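You operate a simulated robot arm through the tools that you are given. There is no shell and no other tool.

You are at the controls of a simulated robot arm. One attempt, no reset.

Task
Start the maroon trainer and hold it at about 1500 revs.
Fine: the red key goes into the ignition switch and the fuel tap opens; leave the rest alone.

The check looks at the end state, three seconds after you hand in, the way a careful person would. Anything else that was tipped, shoved, dropped, spilled or broken makes it a failure.

Robot
A 7-joint arm with a fingered hand, fixed in place. Base frame: the origin is on the floor under the middle of its stand, x ahead of it, y to its left, z up. Lengths are in m, angles in rad, forces in N, time in s.
It reaches about 1.333 m from its shoulder. Its first joint turns from -1.204 to 3.002 rad. Payload 5 kg.
The tool frame sits at the grasp point between the pads (the TCP): z along the fingers, y along the line on which they close. The tips reach 0.032 m beyond it. The gripper opens to 0.16 m; its body begins 0.089 m behind the TCP. The gripper is a hand of 3 fingers: y runs from the thumb to the fingers, the wrist lies at [0, 0, -0.252] in the tool frame, and closing takes about 1.5 s.
Orientation is that of the tool frame in the base frame, as a unit quaternion [x, y, z, w]. With the fingers straight down and closing along the base's y, the tool's x points along the base's -x, its y along +y and its z along -z.

Tools
- The arm moves only by the tool send_rows. Its argument "motion" is a list of rows, each an object of numbers (a shift or turn left out is 0, a gripper value left out holds the last): "x", "y", "z": the shift along the base's x, y, z in units of 400 mm (1.0 is 400 mm); "ax", "ay", "az": the turn, a rotation vector about the base's x, y, z in units of 180 degrees (1.0 is 180 degrees); "claw": the gripper command, from -1 (shut) to 1 (fully open), values between in proportion. In form: [{"x": .., "y": .., "z": .., "ax": .., "ay": .., "az": .., "claw": ..}, ...]. A call has 1 to 20 rows; each row is the pose to reach, as a shift and turn from the pose commanded when the call began. A call with a number of a shift or a turn outside -1 to 1 is refused whole. Rows are played at 5 a second. More than 0.05 m and 0.15 rad between two rows, or a gripper value outside its range, and nothing of the call is played. Where a pose cannot be reached the arm comes as near as it can. A force on the tool above 90 N (or 10 N above the force at the start of the call, whichever is more), or a blocked arm, ends the call early, and 0.2 s more pass. The fingers move at their own pace (about 0.108 m/s each) and stop on an object; they squeeze with about 26 N. The grip force told is the motor's: it shows also when the fingers shut on nothing. Time passes only in rows, and 0.2 s behind the last, so rows that repeat a pose let the fingers close. The reply holds the time, the measured pose of the TCP, the force on the tool along the base axes, the opening and the grip force, in the units named above and with some noise, with the torque about the TCP (base axes, N m) and any sound that the robot's microphone picked up, and new pictures: "show" is both (left out), scene, wrist or none.
- Cameras (640 x 400 px; columns grow to the right, rows downward): "scene" is fixed at [0.4, 0.6511, 1.2544]; the picture's right is [-0.74, -0.68, 0.00], its down [-0.32, 0.35, -0.88] and it looks along [0.60, -0.65, -0.47] (base axes); focal length 372 px, centre (320, 200). "wrist" rides on the gripper at [0.065, -0.004, -0.116] in the tool frame; the picture's right is [0.06, 1.00, 0.00], its down [-0.87, 0.05, -0.49] and it looks along [-0.49, 0.03, 0.87] (tool axes); focal length 261 px, centre (320, 200). There is no depth. A picture from a camera that has moved, and an enlarged one, comes with that camera's place and axes in the base frame and with its lens.
- slide_trunk(by): slides the trunk up (or, below 0, down) by that many m; the arm rides with it, the base frame stays. It gives what a move gives, with no picture.
- grasp_type(shape): the hand has 3 fingers and takes this shape, open, in about a second: jaw (thumb against the fingers, like two jaws); tri (thumb and two fingers); tip (a fingertip pinch); poke (one finger out to press); point (the index stretched); flat (the hand flat); cup (the hand cupped); fist (a fist). The gripper value then closes the fingers along that shape, each until it touches; the sizes above hold for jaw. It gives what a move gives, with no picture.
- enlarge(camera, box): a new picture of the part [left, top, right, bottom] of that camera's present view, enlarged. No time passes.
- close_job(): hands the job in; it is judged then, once.

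Places have to be worked out from the pictures, the camera data and where the tool is seen. Open the gripper and draw the arm clear of the work before you hand the job in, unless the task says otherwise.

The tools are called after ">>>" as name(argument=value, ...) on one line, values as JSON. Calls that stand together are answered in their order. send_rows: Moves the arm, as the interface text tells. Its arguments: {"type":"object","properties":{"motion":{"type":"array","items":{"type":"object","properties":{"x":{"type":"number"},"y":{"type":"number"},"z":{"type":"number"},"ax":{"type":"number"},"ay":{"type":"number"},"az":{"type":"number"},"claw":{"type":"number"}}}},"show":{"type":"string","enum":["both","scene","wrist","none"]}},"required":["motion"]} The other tools are called the same way: slide_trunk (by) moves the trunk up or down; grasp_type (shape) gives the hand a shape; enlarge (camera, box) takes an enlarged picture of a part of a camera's view; close_job () hands the job in.

At the start:

```text
time_s: 0.0
tool_pos: [0.6919, 0.0257, 1.058]
orientation: [0.0, 1.0, 0.0, 0.0]
ft_force: [0.3, -0.5, 0.4]
ft_torque: [0.02, 0.0, -0.02]
gripper_width: 0.1598
finger_force: 0.1
shape: jaw
trunk travel left (down, up): [-0.6, 0.34]
```

scene: 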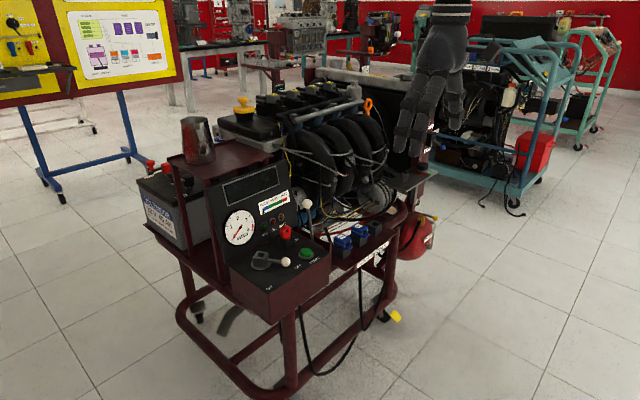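
wrist: 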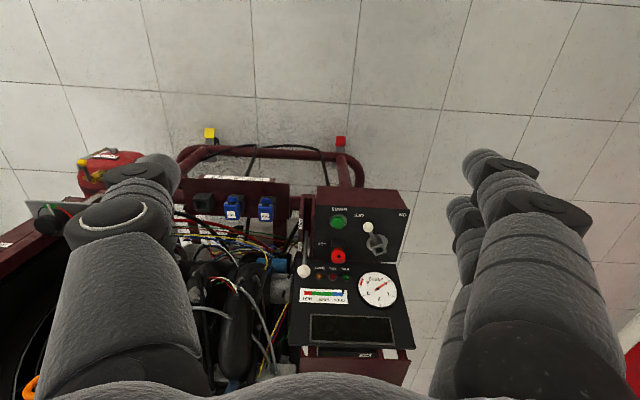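

I'll start by looking closely at the control panel in both cameras before moving anything.

>>> enlarge(camera="scene", box=[200, 150, 340, 330])

>>> enlarge(camera="wrist", box=[280, 170, 430, 370])

>>> enlarge(camera="scene", box=[120, 90, 440, 290])

```text
2.22 times, centred on (270, 240) of scene
camera zoom: at [0.4, 0.6511, 1.2544], right [-0.74, -0.68, 0.0], down [-0.32, 0.35, -0.88], along [0.6, -0.65, -0.47], focal length 826 px, centre (431, 111)
```

zoom: 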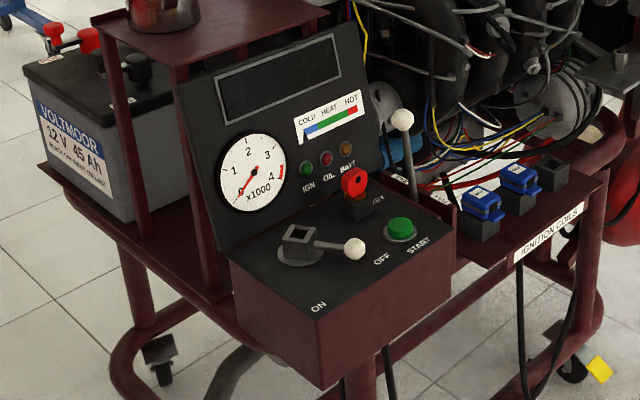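

```text
2.00 times, centred on (355, 270) of wrist
camera zoom: at [0.6277, 0.0216, 1.1741], right [-0.06, 1.0, 0.0], down [0.87, 0.05, 0.49], along [0.49, 0.03, -0.87], focal length 521 px, centre (250, 60)
```

zoom: 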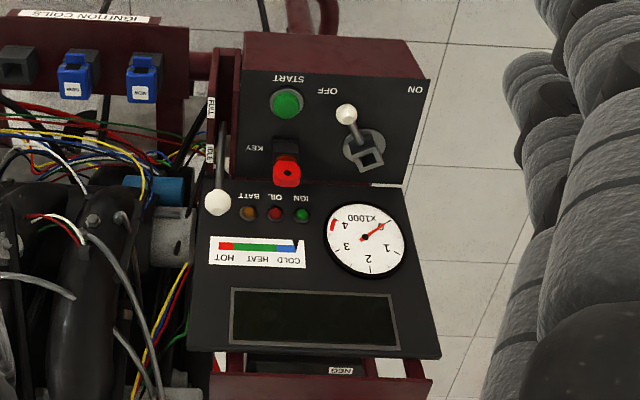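

```text
2.00 times, centred on (280, 190) of scene
camera zoom: at [0.4, 0.6511, 1.2544], right [-0.74, -0.68, 0.0], down [-0.32, 0.35, -0.88], along [0.6, -0.65, -0.47], focal length 744 px, centre (400, 220)
```

zoom: 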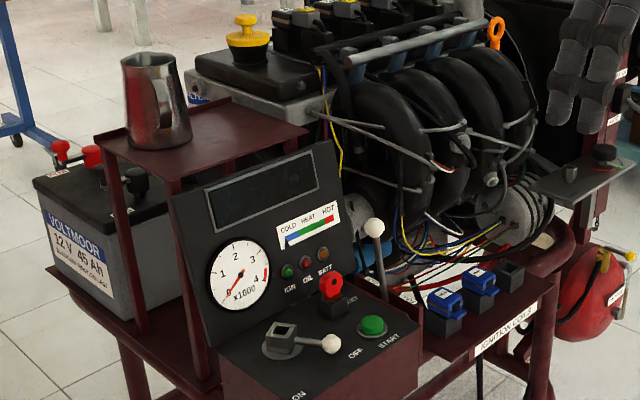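

The panel shows a red key standing at "KEY", an ON/OFF lever with a square socket, a green START button, and a FULL/IDLE throttle lever. I need finer detail on each, and I have yet to find the fuel tap.

>>> enlarge(camera="scene", box=[240, 190, 340, 295])

>>> enlarge(camera="scene", box=[370, 130, 450, 260])

>>> enlarge(camera="scene", box=[210, 70, 400, 200])

>>> enlarge(camera="wrist", box=[300, 180, 420, 290])

>>> enlarge(camera="scene", box=[130, 110, 230, 260])

>>> enlarge(camera="wrist", box=[20, 120, 320, 400])

```text
3.81 times, centred on (290, 242) of scene
camera zoom: at [0.4, 0.6511, 1.2544], right [-0.74, -0.68, 0.0], down [-0.32, 0.35, -0.88], along [0.6, -0.65, -0.47], focal length 1417 px, centre (434, 38)
```

zoom: 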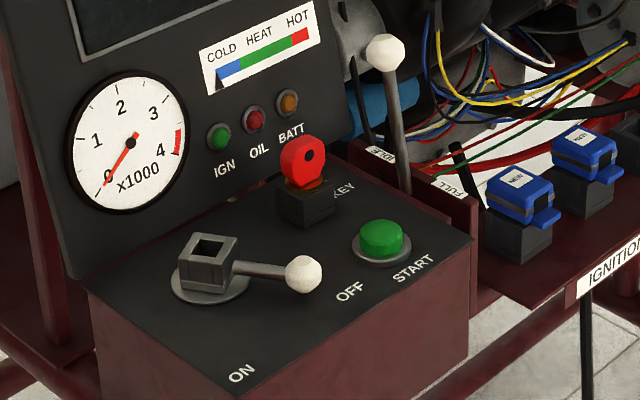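

```text
3.08 times, centred on (410, 195) of scene
camera zoom: at [0.4, 0.6511, 1.2544], right [-0.74, -0.68, 0.0], down [-0.32, 0.35, -0.88], along [0.6, -0.65, -0.47], focal length 1144 px, centre (43, 215)
```

zoom: 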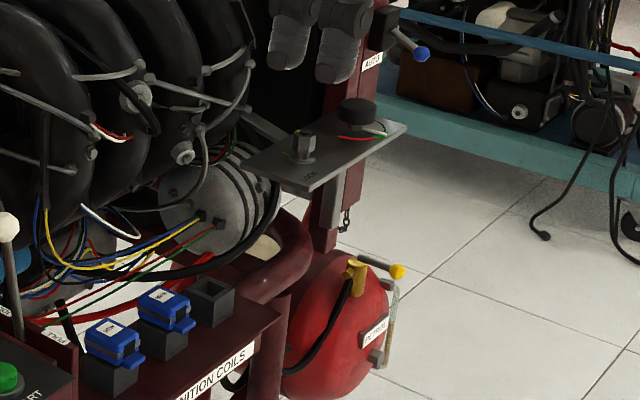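

```text
3.08 times, centred on (305, 135) of scene
camera zoom: at [0.4, 0.6511, 1.2544], right [-0.74, -0.68, 0.0], down [-0.32, 0.35, -0.88], along [0.6, -0.65, -0.47], focal length 1144 px, centre (366, 400)
```

zoom: 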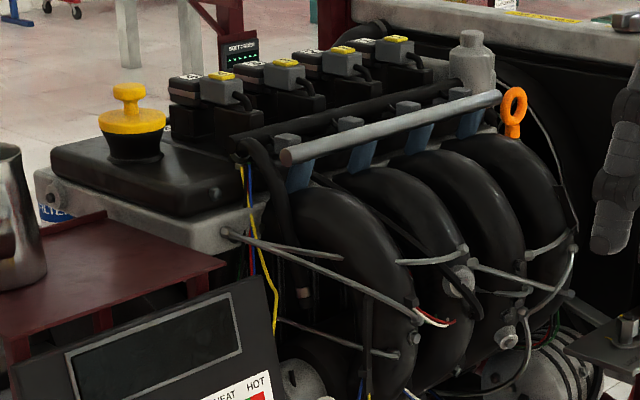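

```text
3.64 times, centred on (360, 235) of wrist
camera zoom: at [0.6277, 0.0216, 1.1741], right [-0.06, 1.0, 0.0], down [0.87, 0.05, 0.49], along [0.49, 0.03, -0.87], focal length 948 px, centre (174, 73)
```

zoom: 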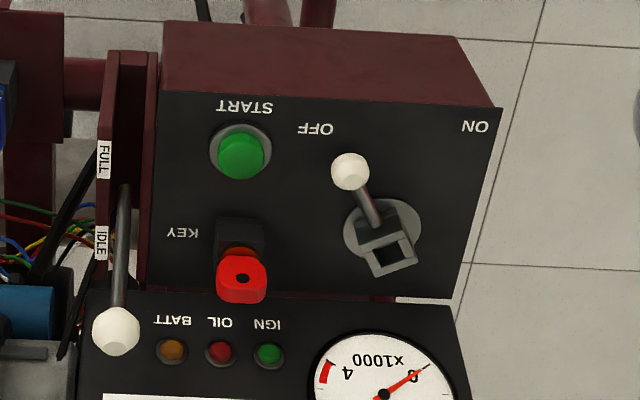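

```text
2.67 times, centred on (180, 185) of scene
camera zoom: at [0.4, 0.6511, 1.2544], right [-0.74, -0.68, 0.0], down [-0.32, 0.35, -0.88], along [0.6, -0.65, -0.47], focal length 992 px, centre (693, 240)
```

zoom: 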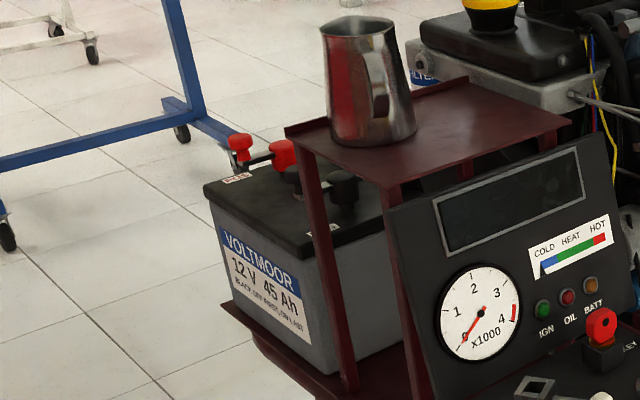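

```text
1.43 times, centred on (170, 260) of wrist
camera zoom: at [0.6277, 0.0216, 1.1741], right [-0.06, 1.0, 0.0], down [0.87, 0.05, 0.49], along [0.49, 0.03, -0.87], focal length 372 px, centre (534, 114)
```

zoom: 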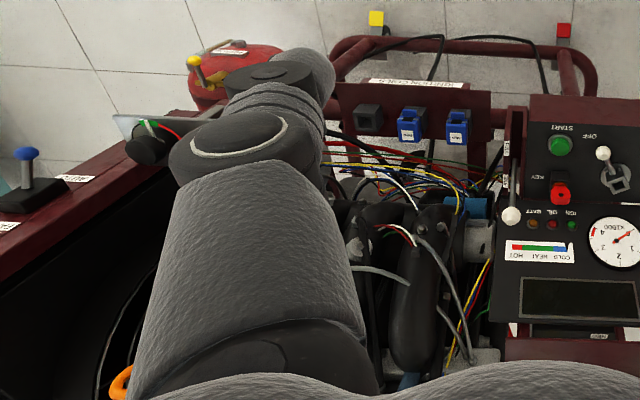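

The key, console and throttle triangulate well: key head ≈ (1.04, 0.09, 0.71), lever ball ≈ (0.97, 0.16, 0.68), button ≈ (0.97, 0.085, 0.667) and throttle ball ≈ (1.04, 0.01, 0.76). A red petrol can with a yellow tap is around (0.95, -0.65, 0.46). I'll move the hand back and left, well clear, so the wrist camera gets a better view of the console.

>>> send_rows(motion=[{"x": 0.0, "y": 0.05, "z": 0.0}, {"x": 0.05, "y": 0.1, "z": -0.03}, {"x": 0.1, "y": 0.15, "z": -0.06}, {"x": 0.15, "y": 0.18, "z": -0.1}, {"x": 0.2, "y": 0.2, "z": -0.14}, {"x": 0.25, "y": 0.2, "z": -0.18}, {"x": 0.3, "y": 0.2, "z": -0.2}])

```text
time_s: 1.6
tool_pos: [0.8118, 0.1061, 0.9774]
orientation: [-0.001, 1.0, 0.0, -0.001]
ft_force: [1.0, 0.6, -0.4]
ft_torque: [-0.03, 0.04, -0.01]
gripper_width: 0.1598
finger_force: 0.1
shape: jaw
trunk travel left (down, up): [-0.6, 0.34]
camera wrist: at [0.7475, 0.1021, 1.0932], right [-0.06, 1.0, 0.0], down [0.87, 0.05, 0.49], along [0.49, 0.03, -0.87], focal length 261 px, centre (320, 200)
```

scene: 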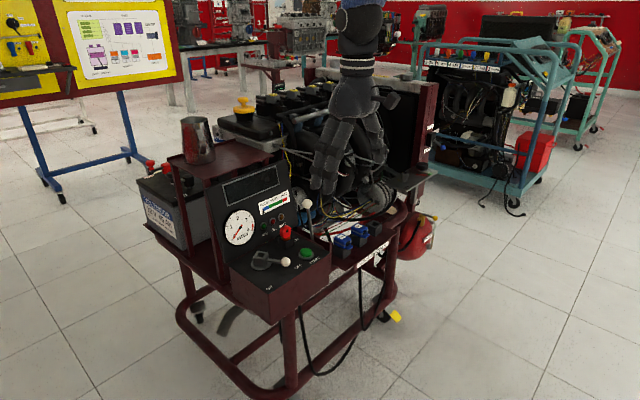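
wrist: 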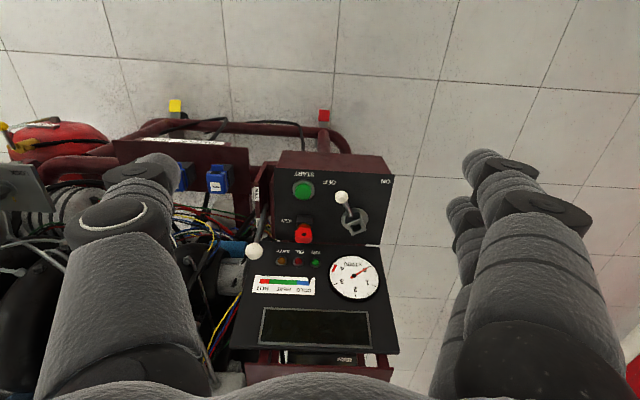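

The closer view is clear. I'll enlarge the console, the throttle slot and the petrol can.

>>> enlarge(camera="wrist", box=[230, 150, 400, 260])

>>> enlarge(camera="wrist", box=[0, 90, 240, 240])

>>> enlarge(camera="scene", box=[380, 120, 450, 190])

>>> enlarge(camera="scene", box=[390, 200, 450, 260])

>>> enlarge(camera="scene", box=[260, 215, 320, 270])

```text
3.64 times, centred on (315, 205) of wrist
camera zoom: at [0.7475, 0.1021, 1.0932], right [-0.06, 1.0, 0.0], down [0.87, 0.05, 0.49], along [0.49, 0.03, -0.87], focal length 948 px, centre (338, 182)
```

zoom: 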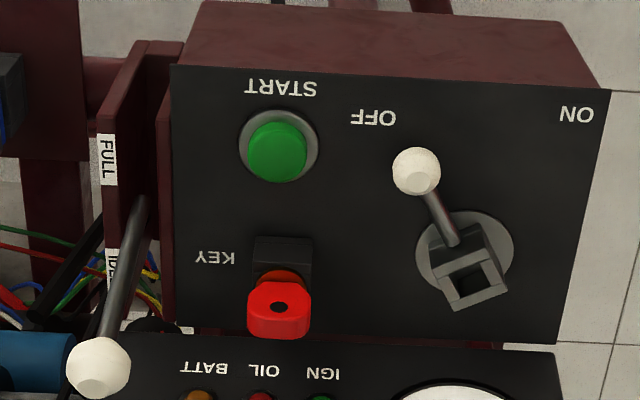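

```text
2.67 times, centred on (120, 165) of wrist
camera zoom: at [0.7475, 0.1021, 1.0932], right [-0.06, 1.0, 0.0], down [0.87, 0.05, 0.49], along [0.49, 0.03, -0.87], focal length 695 px, centre (853, 293)
```

zoom: 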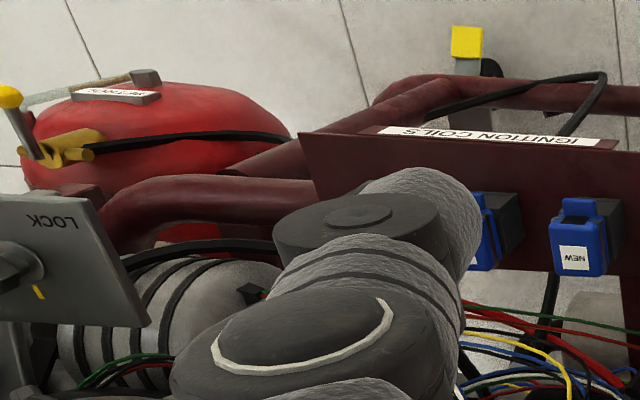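

```text
5.71 times, centred on (415, 155) of scene
camera zoom: at [0.4, 0.6511, 1.2544], right [-0.74, -0.68, 0.0], down [-0.32, 0.35, -0.88], along [0.6, -0.65, -0.47], focal length 2125 px, centre (-223, 457)
```

zoom: 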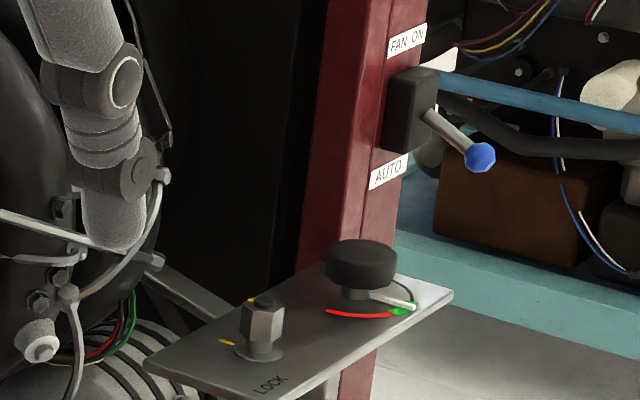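

```text
6.67 times, centred on (420, 230) of scene
camera zoom: at [0.4, 0.6511, 1.2544], right [-0.74, -0.68, 0.0], down [-0.32, 0.35, -0.88], along [0.6, -0.65, -0.47], focal length 2479 px, centre (-347, 0)
```

zoom: 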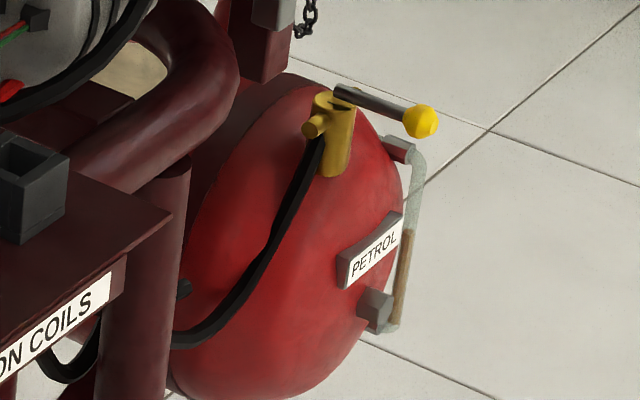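

```text
7.27 times, centred on (290, 242) of scene
camera zoom: at [0.4, 0.6511, 1.2544], right [-0.74, -0.68, 0.0], down [-0.32, 0.35, -0.88], along [0.6, -0.65, -0.47], focal length 2704 px, centre (538, -109)
```

zoom: 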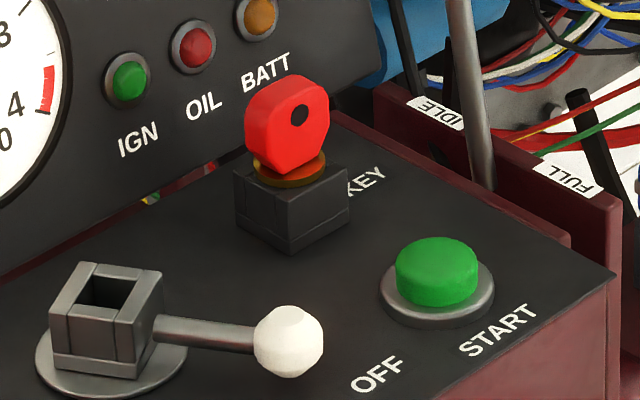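

The ignition switch is the square socket with the OFF/ON lever. The key is parked in the "KEY" block, and the throttle is at the IDLE end. The tap on the petrol can sits below the FAN lever, at about (0.97, -0.637, 0.47), so I'll move the hand round in front of it, staying at small x, to look at it.

>>> send_rows(motion=[{"x": -0.08, "y": -0.06}, {"x": -0.15, "y": -0.15}, {"x": -0.2, "y": -0.25}, {"x": -0.225, "y": -0.36}, {"x": -0.225, "y": -0.48}, {"x": -0.225, "y": -0.6}, {"x": -0.225, "y": -0.72}, {"x": -0.225, "y": -0.84}, {"x": -0.225, "y": -0.94}, {"x": -0.225, "y": -1.0}], show="none")

>>> send_rows(motion=[{"y": -0.1, "z": 0}, {"y": -0.2, "z": -0.03}, {"y": -0.3, "z": -0.08}, {"y": -0.4, "z": -0.14}, {"y": -0.5, "z": -0.2}, {"y": -0.6, "z": -0.26}, {"y": -0.68, "z": -0.34}, {"y": -0.74, "z": -0.4}, {"y": -0.75, "z": -0.42}])

```text
time_s: 3.8
tool_pos: [0.7217, -0.2956, 0.977]
orientation: [-0.001, 1.0, 0.0, -0.001]
ft_force: [-0.2, -1.1, -0.5]
ft_torque: [0.02, 0.01, 0.0]
gripper_width: 0.16
finger_force: 0.1
shape: jaw
trunk travel left (down, up): [-0.6, 0.34]
```

```text
time_s: 5.8
tool_pos: [0.7227, -0.5951, 0.8096]
orientation: [0.0, 1.0, 0.001, -0.001]
ft_force: [0.1, 0.1, 0.2]
ft_torque: [0.0, 0.01, 0.01]
gripper_width: 0.1601
finger_force: 0.0
shape: jaw
trunk travel left (down, up): [-0.6, 0.34]
camera wrist: at [0.6571, -0.5988, 0.9256], right [-0.06, 1.0, 0.0], down [0.87, 0.05, 0.49], along [0.49, 0.03, -0.87], focal length 261 px, centre (320, 200)
```

scene: 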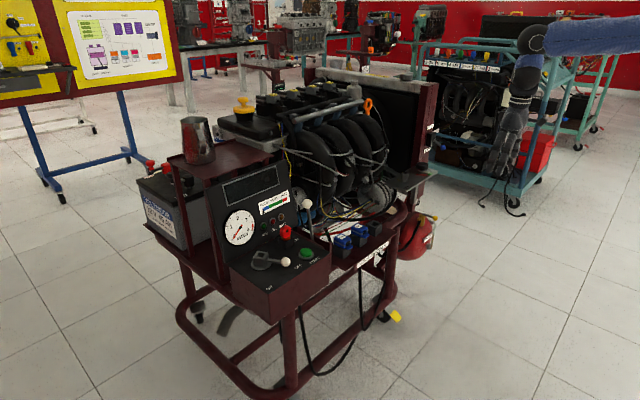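
wrist: 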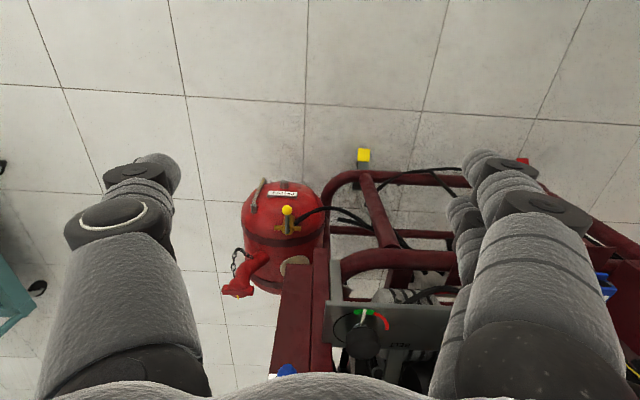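

The tap is now well in view, with its yellow ball pointing towards the robot (-x). I'll enlarge it.

>>> enlarge(camera="wrist", box=[220, 165, 380, 305])

>>> enlarge(camera="wrist", box=[250, 185, 330, 250])

>>> enlarge(camera="scene", box=[290, 120, 450, 250])

>>> enlarge(camera="scene", box=[400, 205, 450, 250])

```text
2.86 times, centred on (300, 235) of wrist
camera zoom: at [0.6571, -0.5988, 0.9256], right [-0.06, 1.0, 0.0], down [0.87, 0.05, 0.49], along [0.49, 0.03, -0.87], focal length 745 px, centre (377, 100)
```

zoom: 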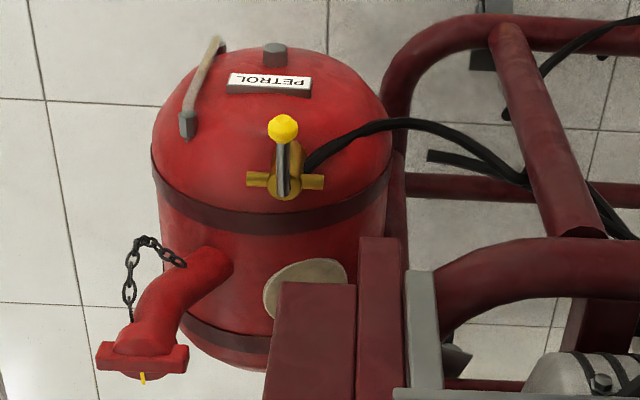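

```text
6.15 times, centred on (290, 218) of wrist
camera zoom: at [0.6571, -0.5988, 0.9256], right [-0.06, 1.0, 0.0], down [0.87, 0.05, 0.49], along [0.49, 0.03, -0.87], focal length 1604 px, centre (505, 92)
```

zoom: 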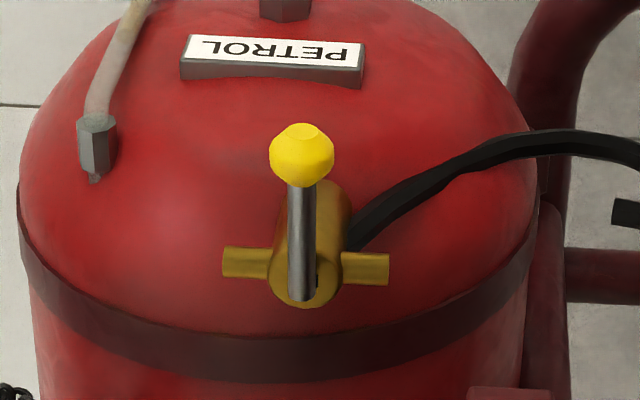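

```text
3.08 times, centred on (370, 185) of scene
camera zoom: at [0.4, 0.6511, 1.2544], right [-0.74, -0.68, 0.0], down [-0.32, 0.35, -0.88], along [0.6, -0.65, -0.47], focal length 1144 px, centre (166, 246)
```

zoom: 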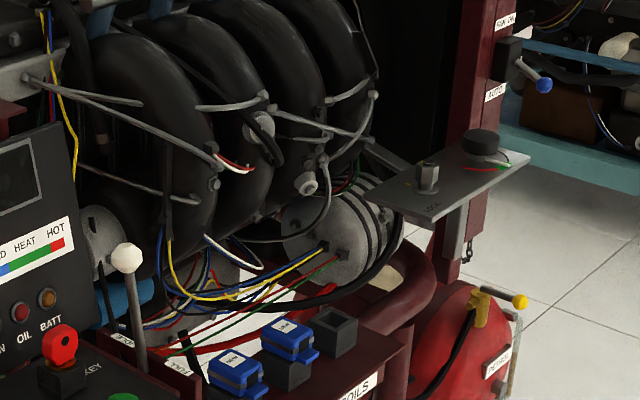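

```text
8.89 times, centred on (425, 228) of scene
camera zoom: at [0.4, 0.6511, 1.2544], right [-0.74, -0.68, 0.0], down [-0.32, 0.35, -0.88], along [0.6, -0.65, -0.47], focal length 3305 px, centre (-613, -44)
```

zoom: 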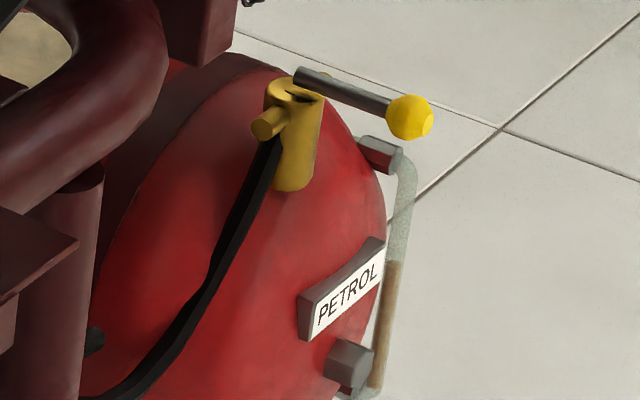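

The tap has a vertical brass body with a pipe running along y, and the handle crosses it (shut), pivoting about the vertical. I'll zoom in harder to see the stops and tell which way it opens.

>>> enlarge(camera="wrist", box=[272, 200, 304, 228])

>>> enlarge(camera="scene", box=[422, 206, 442, 226])

>>> enlarge(camera="wrist", box=[320, 250, 420, 370])

```text
14.29 times, centred on (288, 214) of wrist
camera zoom: at [0.6571, -0.5988, 0.9256], right [-0.06, 1.0, 0.0], down [0.87, 0.05, 0.49], along [0.49, 0.03, -0.87], focal length 3724 px, centre (777, 0)
```

zoom: 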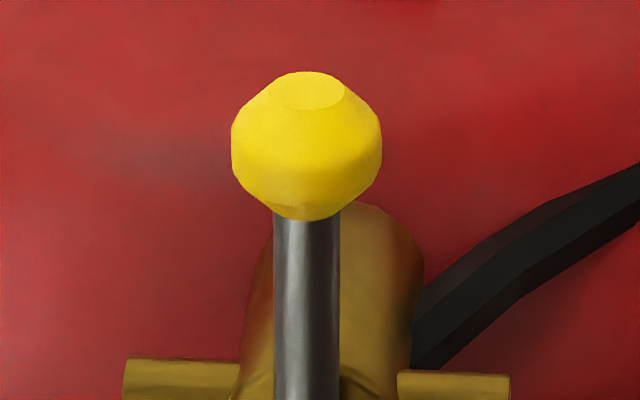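

```text
16.00 times, centred on (432, 216) of scene
camera zoom: at [0.4, 0.6511, 1.2544], right [-0.74, -0.68, 0.0], down [-0.32, 0.35, -0.88], along [0.6, -0.65, -0.47], focal length 5950 px, centre (-1472, -56)
```

zoom: 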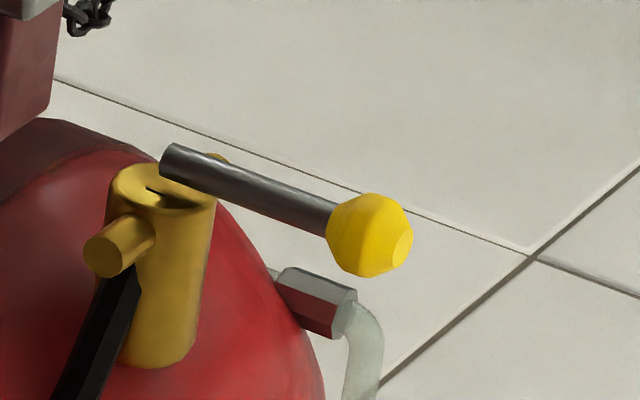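

```text
3.33 times, centred on (370, 310) of wrist
camera zoom: at [0.6571, -0.5988, 0.9256], right [-0.06, 1.0, 0.0], down [0.87, 0.05, 0.49], along [0.49, 0.03, -0.87], focal length 869 px, centre (153, -167)
```

zoom: 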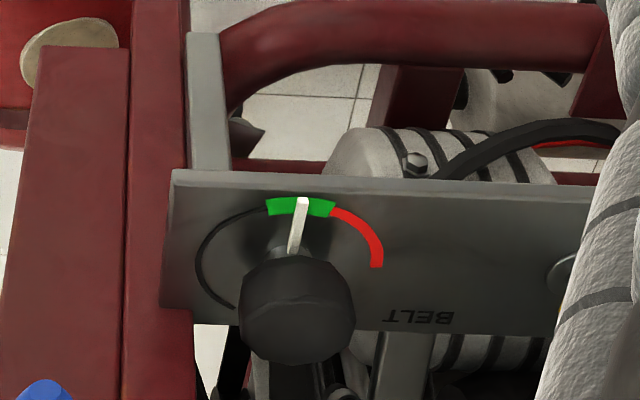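

The handle can turn about the vertical in either direction, and in line with the pipe (±y) is open. I'll push it with one finger, so I'll form the poke shape here in free air and look at where the fingertip sits.

>>> grasp_type(shape="poke")

>>> send_rows(motion=[{"x": 0.0}])

```text
time_s: 6.7
tool_pos: [0.7207, -0.5944, 0.8091]
orientation: [-0.001, 1.0, -0.001, 0.0]
ft_force: [-0.3, 0.1, 1.2]
ft_torque: [-0.01, -0.02, 0.01]
gripper_width: 0.0
finger_force: 0.0
shape: poke
trunk travel left (down, up): [-0.6, 0.34]
```

```text
time_s: 7.1
tool_pos: [0.7217, -0.5954, 0.81]
orientation: [0.0, 1.0, 0.0, 0.0]
ft_force: [-0.3, 0.2, -0.4]
ft_torque: [-0.06, 0.01, 0.01]
gripper_width: 0.0
finger_force: 0.1
shape: poke
trunk travel left (down, up): [-0.6, 0.34]
camera wrist: at [0.6572, -0.5985, 0.9258], right [-0.06, 1.0, 0.0], down [0.87, 0.05, 0.49], along [0.49, 0.03, -0.87], focal length 261 px, centre (320, 200)
```

scene: 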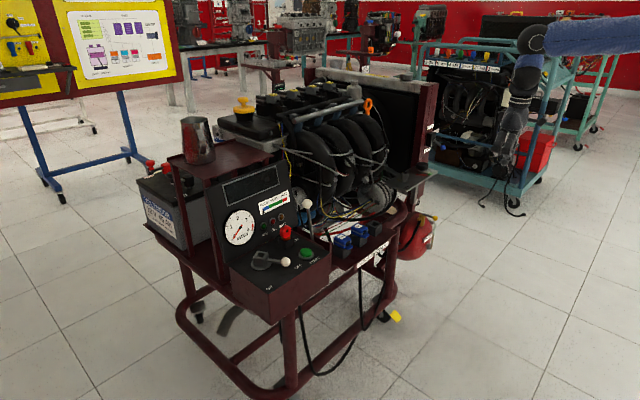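
wrist: 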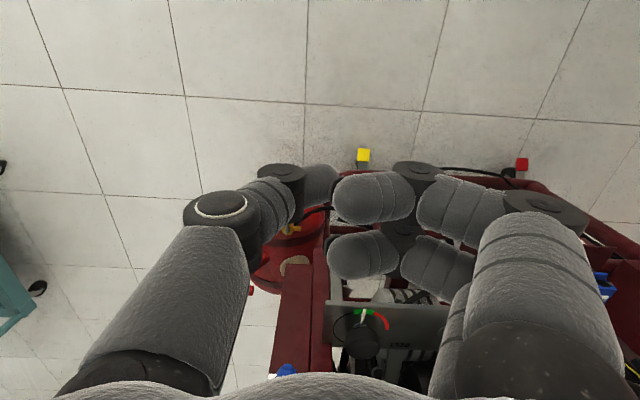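

In "poke" it isn't obvious which finger leads. I'll look at "point" as well, and "tip", which I'd use for the key.

>>> grasp_type(shape="point")

>>> send_rows(motion=[{"x": 0.0}], show="wrist")

>>> enlarge(camera="scene", box=[440, 20, 600, 220])

```text
time_s: 8.0
tool_pos: [0.7215, -0.5956, 0.8084]
orientation: [0.0, 1.0, 0.0, 0.0]
ft_force: [0.1, -0.1, 0.0]
ft_torque: [0.02, -0.04, 0.01]
gripper_width: 0.0
finger_force: 0.0
shape: point
trunk travel left (down, up): [-0.6, 0.34]
```

```text
time_s: 8.4
tool_pos: [0.7222, -0.5947, 0.8091]
orientation: [0.0, 1.0, 0.0, 0.0]
ft_force: [-0.6, -0.3, 0.3]
ft_torque: [0.0, -0.04, -0.01]
gripper_width: 0.0
finger_force: 0.1
shape: point
trunk travel left (down, up): [-0.6, 0.34]
camera wrist: at [0.6571, -0.5986, 0.9258], right [-0.06, 1.0, 0.0], down [0.87, 0.05, 0.49], along [0.49, 0.03, -0.87], focal length 261 px, centre (320, 200)
```

wrist: 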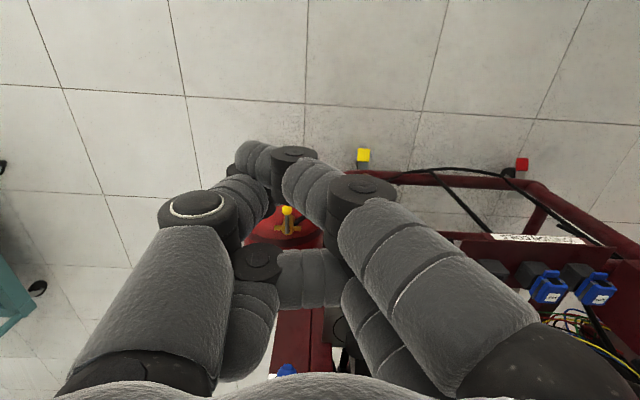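

```text
2.00 times, centred on (520, 120) of scene
camera zoom: at [0.4, 0.6511, 1.2544], right [-0.74, -0.68, 0.0], down [-0.32, 0.35, -0.88], along [0.6, -0.65, -0.47], focal length 744 px, centre (-80, 360)
```

zoom: 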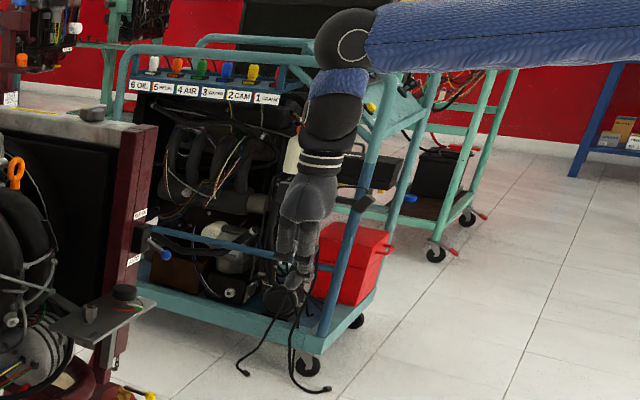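

I'll zoom the scene camera onto the hand itself to judge this shape.

>>> enlarge(camera="scene", box=[480, 100, 530, 180])

>>> grasp_type(shape="tip")

>>> send_rows(motion=[{"x": 0.0}], show="wrist")

>>> enlarge(camera="scene", box=[480, 100, 530, 180])

```text
5.00 times, centred on (505, 140) of scene
camera zoom: at [0.4, 0.6511, 1.2544], right [-0.74, -0.68, 0.0], down [-0.32, 0.35, -0.88], along [0.6, -0.65, -0.47], focal length 1859 px, centre (-605, 500)
```

zoom: 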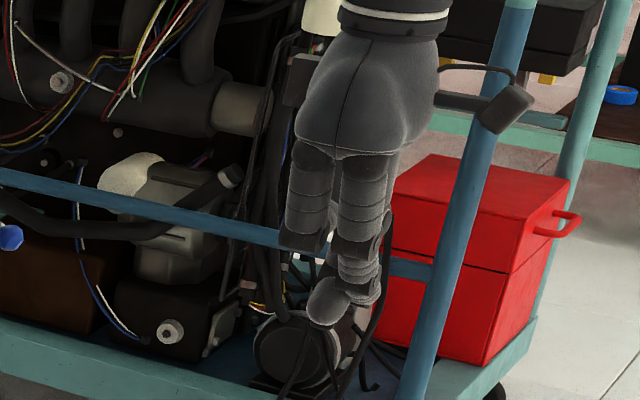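

```text
time_s: 9.3
tool_pos: [0.722, -0.5942, 0.8099]
orientation: [0.001, 1.0, -0.001, 0.0]
ft_force: [0.2, 0.9, -0.2]
ft_torque: [0.01, 0.03, -0.01]
gripper_width: 0.16
finger_force: 0.1
shape: tip
trunk travel left (down, up): [-0.6, 0.34]
```

```text
time_s: 9.7
tool_pos: [0.7225, -0.5939, 0.81]
orientation: [-0.001, 1.0, 0.001, -0.001]
ft_force: [0.2, 0.3, -1.0]
ft_torque: [0.01, 0.0, 0.01]
gripper_width: 0.1599
finger_force: 0.0
shape: tip
trunk travel left (down, up): [-0.6, 0.34]
camera wrist: at [0.6572, -0.5985, 0.9258], right [-0.06, 1.0, 0.0], down [0.87, 0.05, 0.49], along [0.49, 0.03, -0.87], focal length 261 px, centre (320, 200)
```

wrist: 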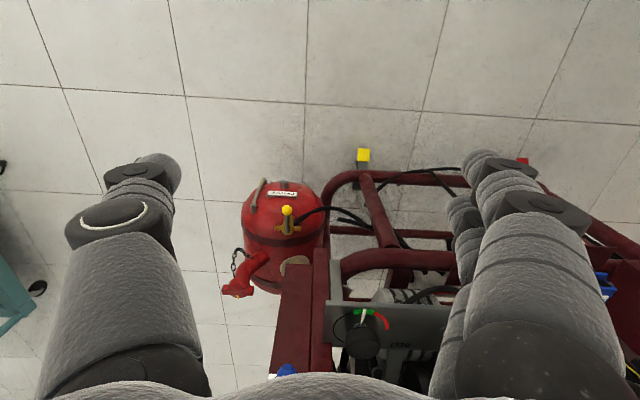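

```text
5.00 times, centred on (505, 140) of scene
camera zoom: at [0.4, 0.6511, 1.2544], right [-0.74, -0.68, 0.0], down [-0.32, 0.35, -0.88], along [0.6, -0.65, -0.47], focal length 1859 px, centre (-605, 500)
```

zoom: 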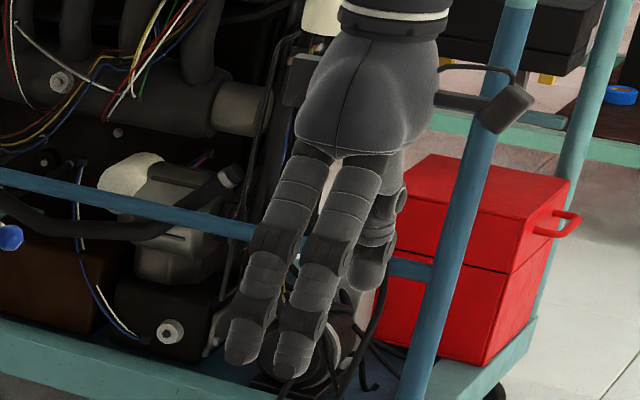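

"Tip" opens the same as "jaw". I'll close it most of the way in free air to see how the fingertips meet.

>>> send_rows(motion=[{"claw": -0.6}, {"claw": -0.6}, {"claw": -0.6}, {"claw": -0.6}, {"claw": -0.6}, {"claw": -0.6}], show="wrist")

>>> enlarge(camera="scene", box=[480, 100, 530, 180])

>>> send_rows(motion=[{"claw": -1}, {"claw": -1}, {"claw": -1}, {"claw": -1}], show="wrist")

>>> enlarge(camera="scene", box=[480, 100, 530, 180])

```text
time_s: 11.1
tool_pos: [0.7227, -0.5945, 0.8101]
orientation: [0.001, 1.0, 0.0, 0.0]
ft_force: [0.3, -0.8, 0.1]
ft_torque: [-0.02, -0.03, -0.01]
gripper_width: 0.0327
finger_force: 0.2
shape: tip
trunk travel left (down, up): [-0.6, 0.34]
camera wrist: at [0.6572, -0.5985, 0.9258], right [-0.06, 1.0, 0.0], down [0.87, 0.05, 0.49], along [0.49, 0.03, -0.87], focal length 261 px, centre (320, 200)
```

wrist: 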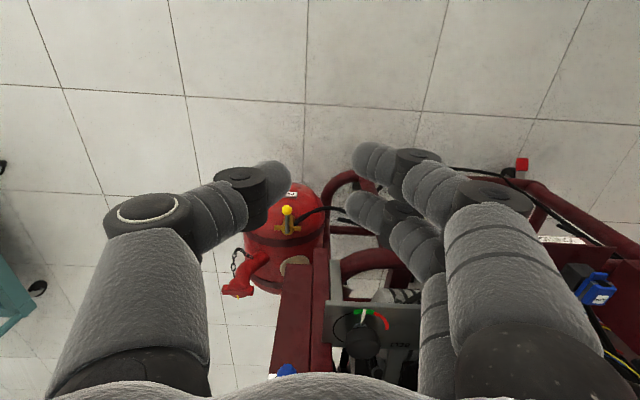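

```text
5.00 times, centred on (505, 140) of scene
camera zoom: at [0.4, 0.6511, 1.2544], right [-0.74, -0.68, 0.0], down [-0.32, 0.35, -0.88], along [0.6, -0.65, -0.47], focal length 1859 px, centre (-605, 500)
```

zoom: 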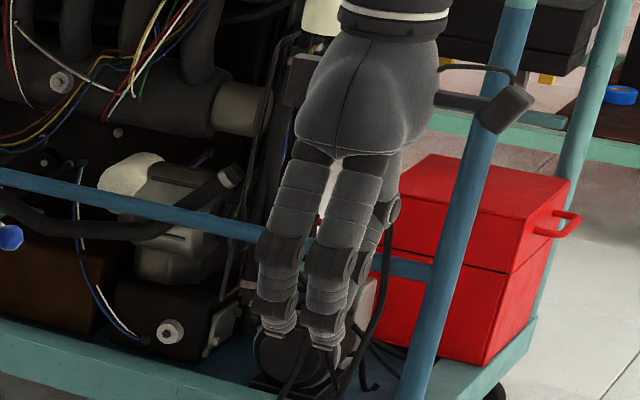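

```text
time_s: 12.1
tool_pos: [0.7228, -0.5945, 0.8104]
orientation: [0.0, 1.0, -0.001, 0.0]
ft_force: [-0.1, -0.3, 0.9]
ft_torque: [-0.03, 0.0, -0.03]
gripper_width: 0.0002
finger_force: 26.3
shape: tip
trunk travel left (down, up): [-0.6, 0.34]
camera wrist: at [0.6572, -0.5985, 0.9258], right [-0.06, 1.0, 0.0], down [0.87, 0.05, 0.49], along [0.49, 0.03, -0.87], focal length 261 px, centre (320, 200)
```

wrist: 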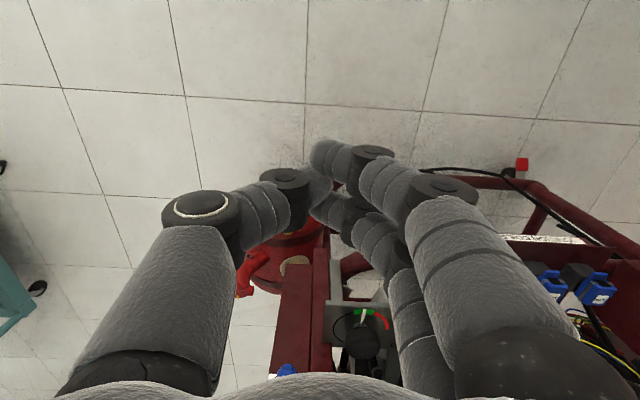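

```text
5.00 times, centred on (505, 140) of scene
camera zoom: at [0.4, 0.6511, 1.2544], right [-0.74, -0.68, 0.0], down [-0.32, 0.35, -0.88], along [0.6, -0.65, -0.47], focal length 1859 px, centre (-605, 500)
```

zoom: 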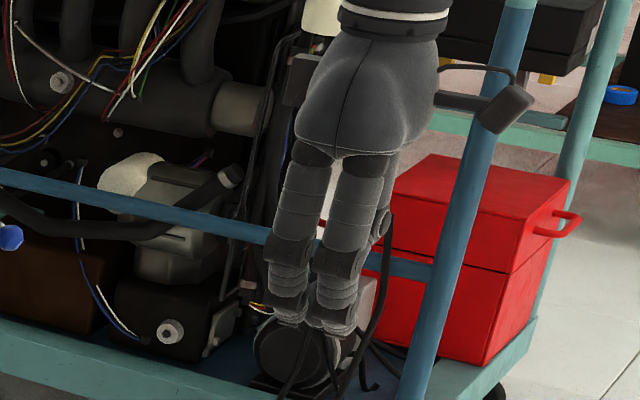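

Fingertips meet three ways: two fingers on +y and the thumb on -y. I'll zoom in to see the gap between the two fingers, because the key's bow is thin.

>>> enlarge(camera="wrist", box=[250, 120, 410, 240])

>>> enlarge(camera="scene", box=[490, 130, 525, 170])

```text
3.33 times, centred on (330, 180) of wrist
camera zoom: at [0.6572, -0.5985, 0.9258], right [-0.06, 1.0, 0.0], down [0.87, 0.05, 0.49], along [0.49, 0.03, -0.87], focal length 869 px, centre (287, 267)
```

zoom: 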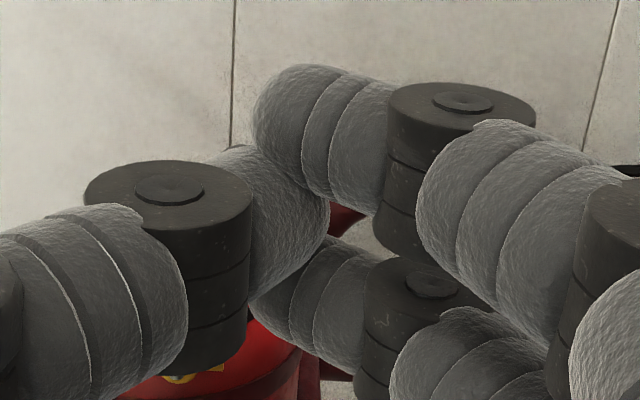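

```text
10.00 times, centred on (508, 150) of scene
camera zoom: at [0.4, 0.6511, 1.2544], right [-0.74, -0.68, 0.0], down [-0.32, 0.35, -0.88], along [0.6, -0.65, -0.47], focal length 3718 px, centre (-1555, 700)
```

zoom: 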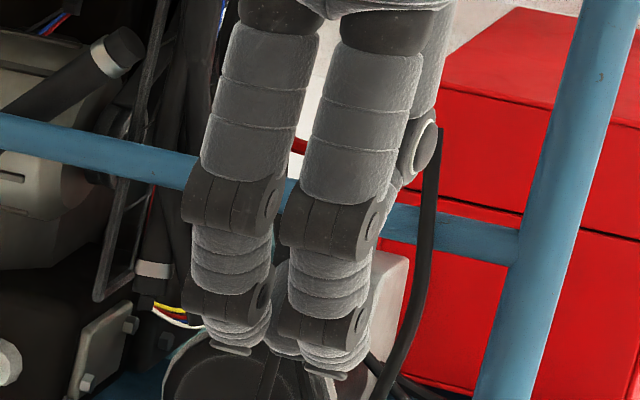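

With "tip" closed the thumb interlocks between the two fingers, and the closed tips make a compact pusher. I'll lean the hand 45° (fingers forward and down) so the forearm stays clear of the FAN lever above the tap, and move to the tap's -y side.

>>> send_rows(motion=[{"x": -0.02, "y": -0.04, "z": -0.02, "ay": -0.04}, {"x": -0.03, "y": -0.08, "z": -0.06, "ay": -0.08}, {"x": -0.03, "y": -0.12, "z": -0.12, "ay": -0.12}, {"x": -0.03, "y": -0.17, "z": -0.18, "ay": -0.16}, {"x": -0.02, "y": -0.22, "z": -0.25, "ay": -0.2}, {"x": 0.0, "y": -0.27, "z": -0.33, "ay": -0.235}, {"x": 0.03, "y": -0.31, "z": -0.4, "ay": -0.25}, {"x": 0.06, "y": -0.34, "z": -0.48, "ay": -0.25}, {"x": 0.1, "y": -0.35, "z": -0.55, "ay": -0.25}])

```text
time_s: 14.1
tool_pos: [0.7622, -0.7354, 0.5894]
orientation: [0.002, 0.924, -0.001, 0.382]
ft_force: [0.4, -1.8, 0.2]
ft_torque: [0.05, 0.01, 0.04]
gripper_width: 0.0004
finger_force: 26.3
shape: tip
trunk travel left (down, up): [-0.6, 0.34]
camera wrist: at [0.634, -0.7395, 0.625], right [-0.04, 1.0, -0.04], down [0.27, 0.05, 0.96], along [0.96, 0.03, -0.27], focal length 261 px, centre (320, 200)
```

scene: 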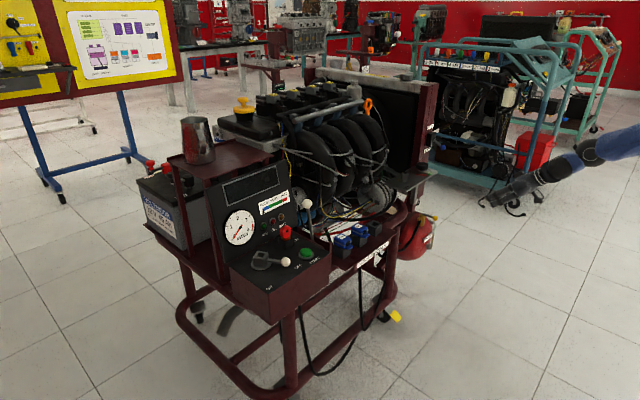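
wrist: 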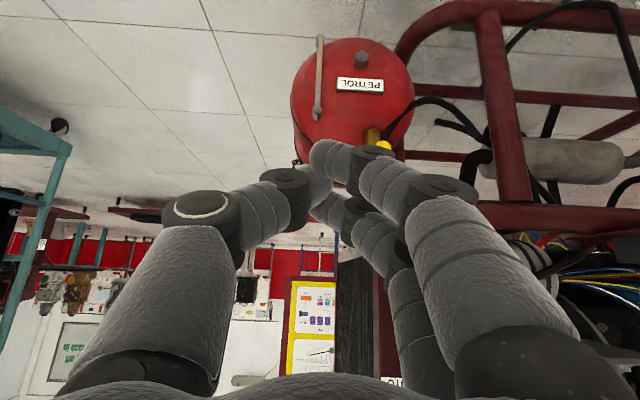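

The tilted camera view is upside down, with image down being world up. I'll zoom in to refine the ball's position from this new viewpoint.

>>> enlarge(camera="wrist", box=[340, 110, 440, 180])

>>> enlarge(camera="wrist", box=[300, 0, 640, 210])

```text
5.71 times, centred on (390, 145) of wrist
camera zoom: at [0.634, -0.7395, 0.625], right [-0.04, 1.0, -0.04], down [0.27, 0.05, 0.96], along [0.96, 0.03, -0.27], focal length 1489 px, centre (-80, 514)
```

zoom: 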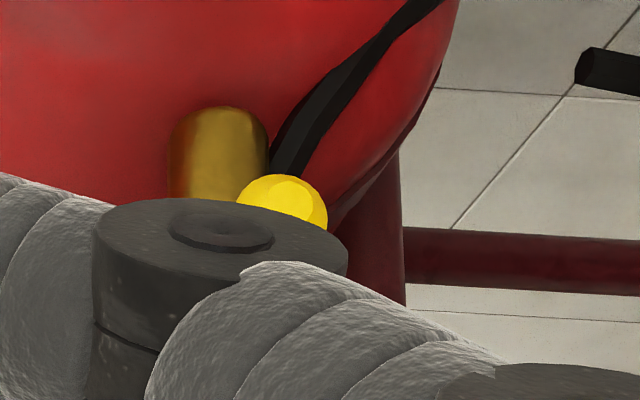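

```text
1.88 times, centred on (470, 105) of wrist
camera zoom: at [0.634, -0.7395, 0.625], right [-0.04, 1.0, -0.04], down [0.27, 0.05, 0.96], along [0.96, 0.03, -0.27], focal length 491 px, centre (38, 379)
```

zoom: 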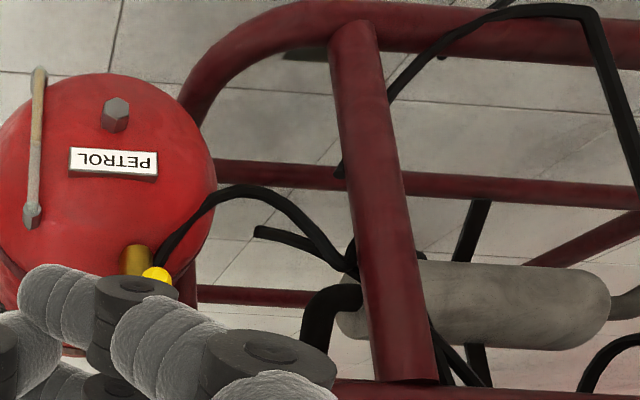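

Combining views, the ball is at about (0.943, -0.650, 0.467) with the pivot about 5.5 cm behind it in +x. I'll move the closed fingertips to the -y side of the ball, leaving a gap of about 2 cm.

>>> send_rows(motion=[{"x": 0.08, "y": 0.01, "z": -0.04}, {"x": 0.16, "y": 0.02, "z": -0.08}, {"x": 0.24, "y": 0.03, "z": -0.13}, {"x": 0.32, "y": 0.045, "z": -0.18}, {"x": 0.38, "y": 0.055, "z": -0.22}, {"x": 0.43, "y": 0.062, "z": -0.255}])

```text
time_s: 15.5
tool_pos: [0.9355, -0.7108, 0.4877]
orientation: [0.0, 0.924, 0.0, 0.383]
ft_force: [0.6, -0.5, -0.1]
ft_torque: [0.01, -0.01, 0.03]
gripper_width: 0.0
finger_force: 26.0
shape: tip
trunk travel left (down, up): [-0.6, 0.34]
camera wrist: at [0.8064, -0.7141, 0.524], right [-0.04, 1.0, -0.04], down [0.27, 0.05, 0.96], along [0.96, 0.03, -0.27], focal length 261 px, centre (320, 200)
```

scene: 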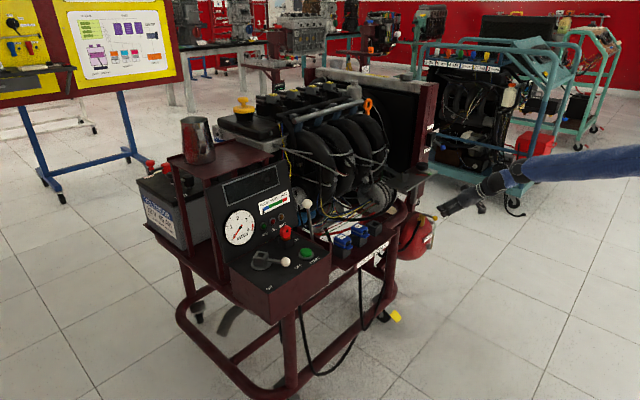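
wrist: 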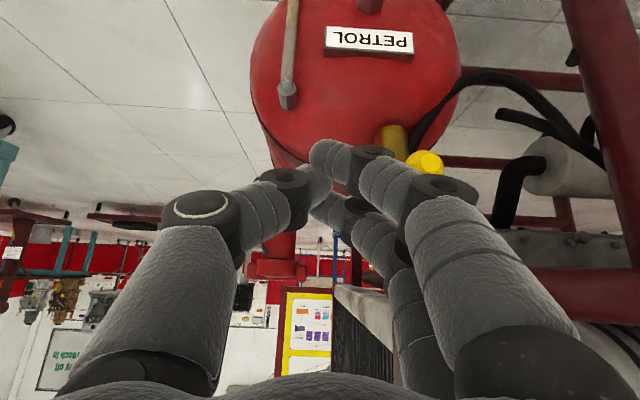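

>>> enlarge(camera="scene", box=[410, 190, 470, 240])

>>> enlarge(camera="wrist", box=[300, 110, 480, 220])

```text
8.00 times, centred on (440, 215) of scene
camera zoom: at [0.4, 0.6511, 1.2544], right [-0.74, -0.68, 0.0], down [-0.32, 0.35, -0.88], along [0.6, -0.65, -0.47], focal length 2975 px, centre (-640, 80)
```

zoom: 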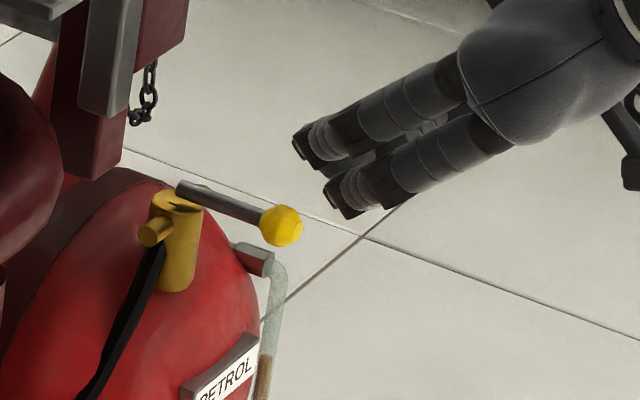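

```text
3.56 times, centred on (390, 165) of wrist
camera zoom: at [0.8064, -0.7141, 0.524], right [-0.04, 1.0, -0.04], down [0.27, 0.05, 0.96], along [0.96, 0.03, -0.27], focal length 927 px, centre (71, 324)
```

zoom: 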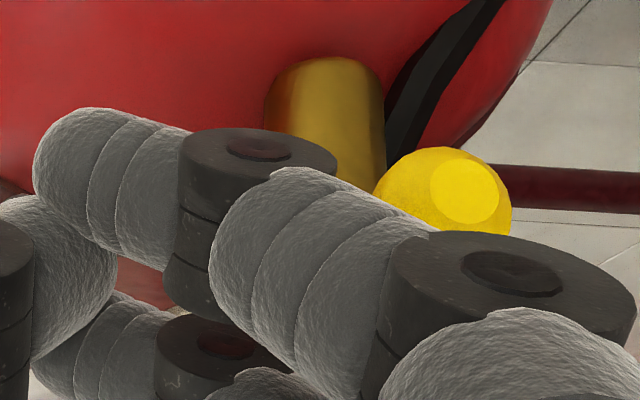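

Ball confirmed at about (0.938, -0.652, 0.466), roughly 1.3 cm from the finger side. I'll push gently in +y in small steps and watch the force to learn whether the handle turns this way.

>>> send_rows(motion=[{"y": 0.015}, {"y": 0.03}, {"y": 0.045}, {"y": 0.055}], show="none")

>>> enlarge(camera="scene", box=[410, 190, 470, 240])

```text
time_s: 16.5
tool_pos: [0.9351, -0.6893, 0.4886]
orientation: [0.001, 0.924, -0.001, 0.383]
ft_force: [0.0, -0.5, -0.2]
ft_torque: [-0.01, -0.01, 0.02]
gripper_width: 0.0001
finger_force: 26.1
shape: tip
trunk travel left (down, up): [-0.6, 0.34]
```

```text
8.00 times, centred on (440, 215) of scene
camera zoom: at [0.4, 0.6511, 1.2544], right [-0.74, -0.68, 0.0], down [-0.32, 0.35, -0.88], along [0.6, -0.65, -0.47], focal length 2975 px, centre (-640, 80)
```

zoom: 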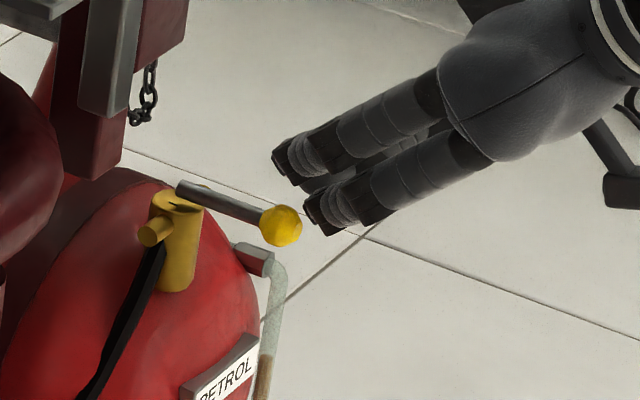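

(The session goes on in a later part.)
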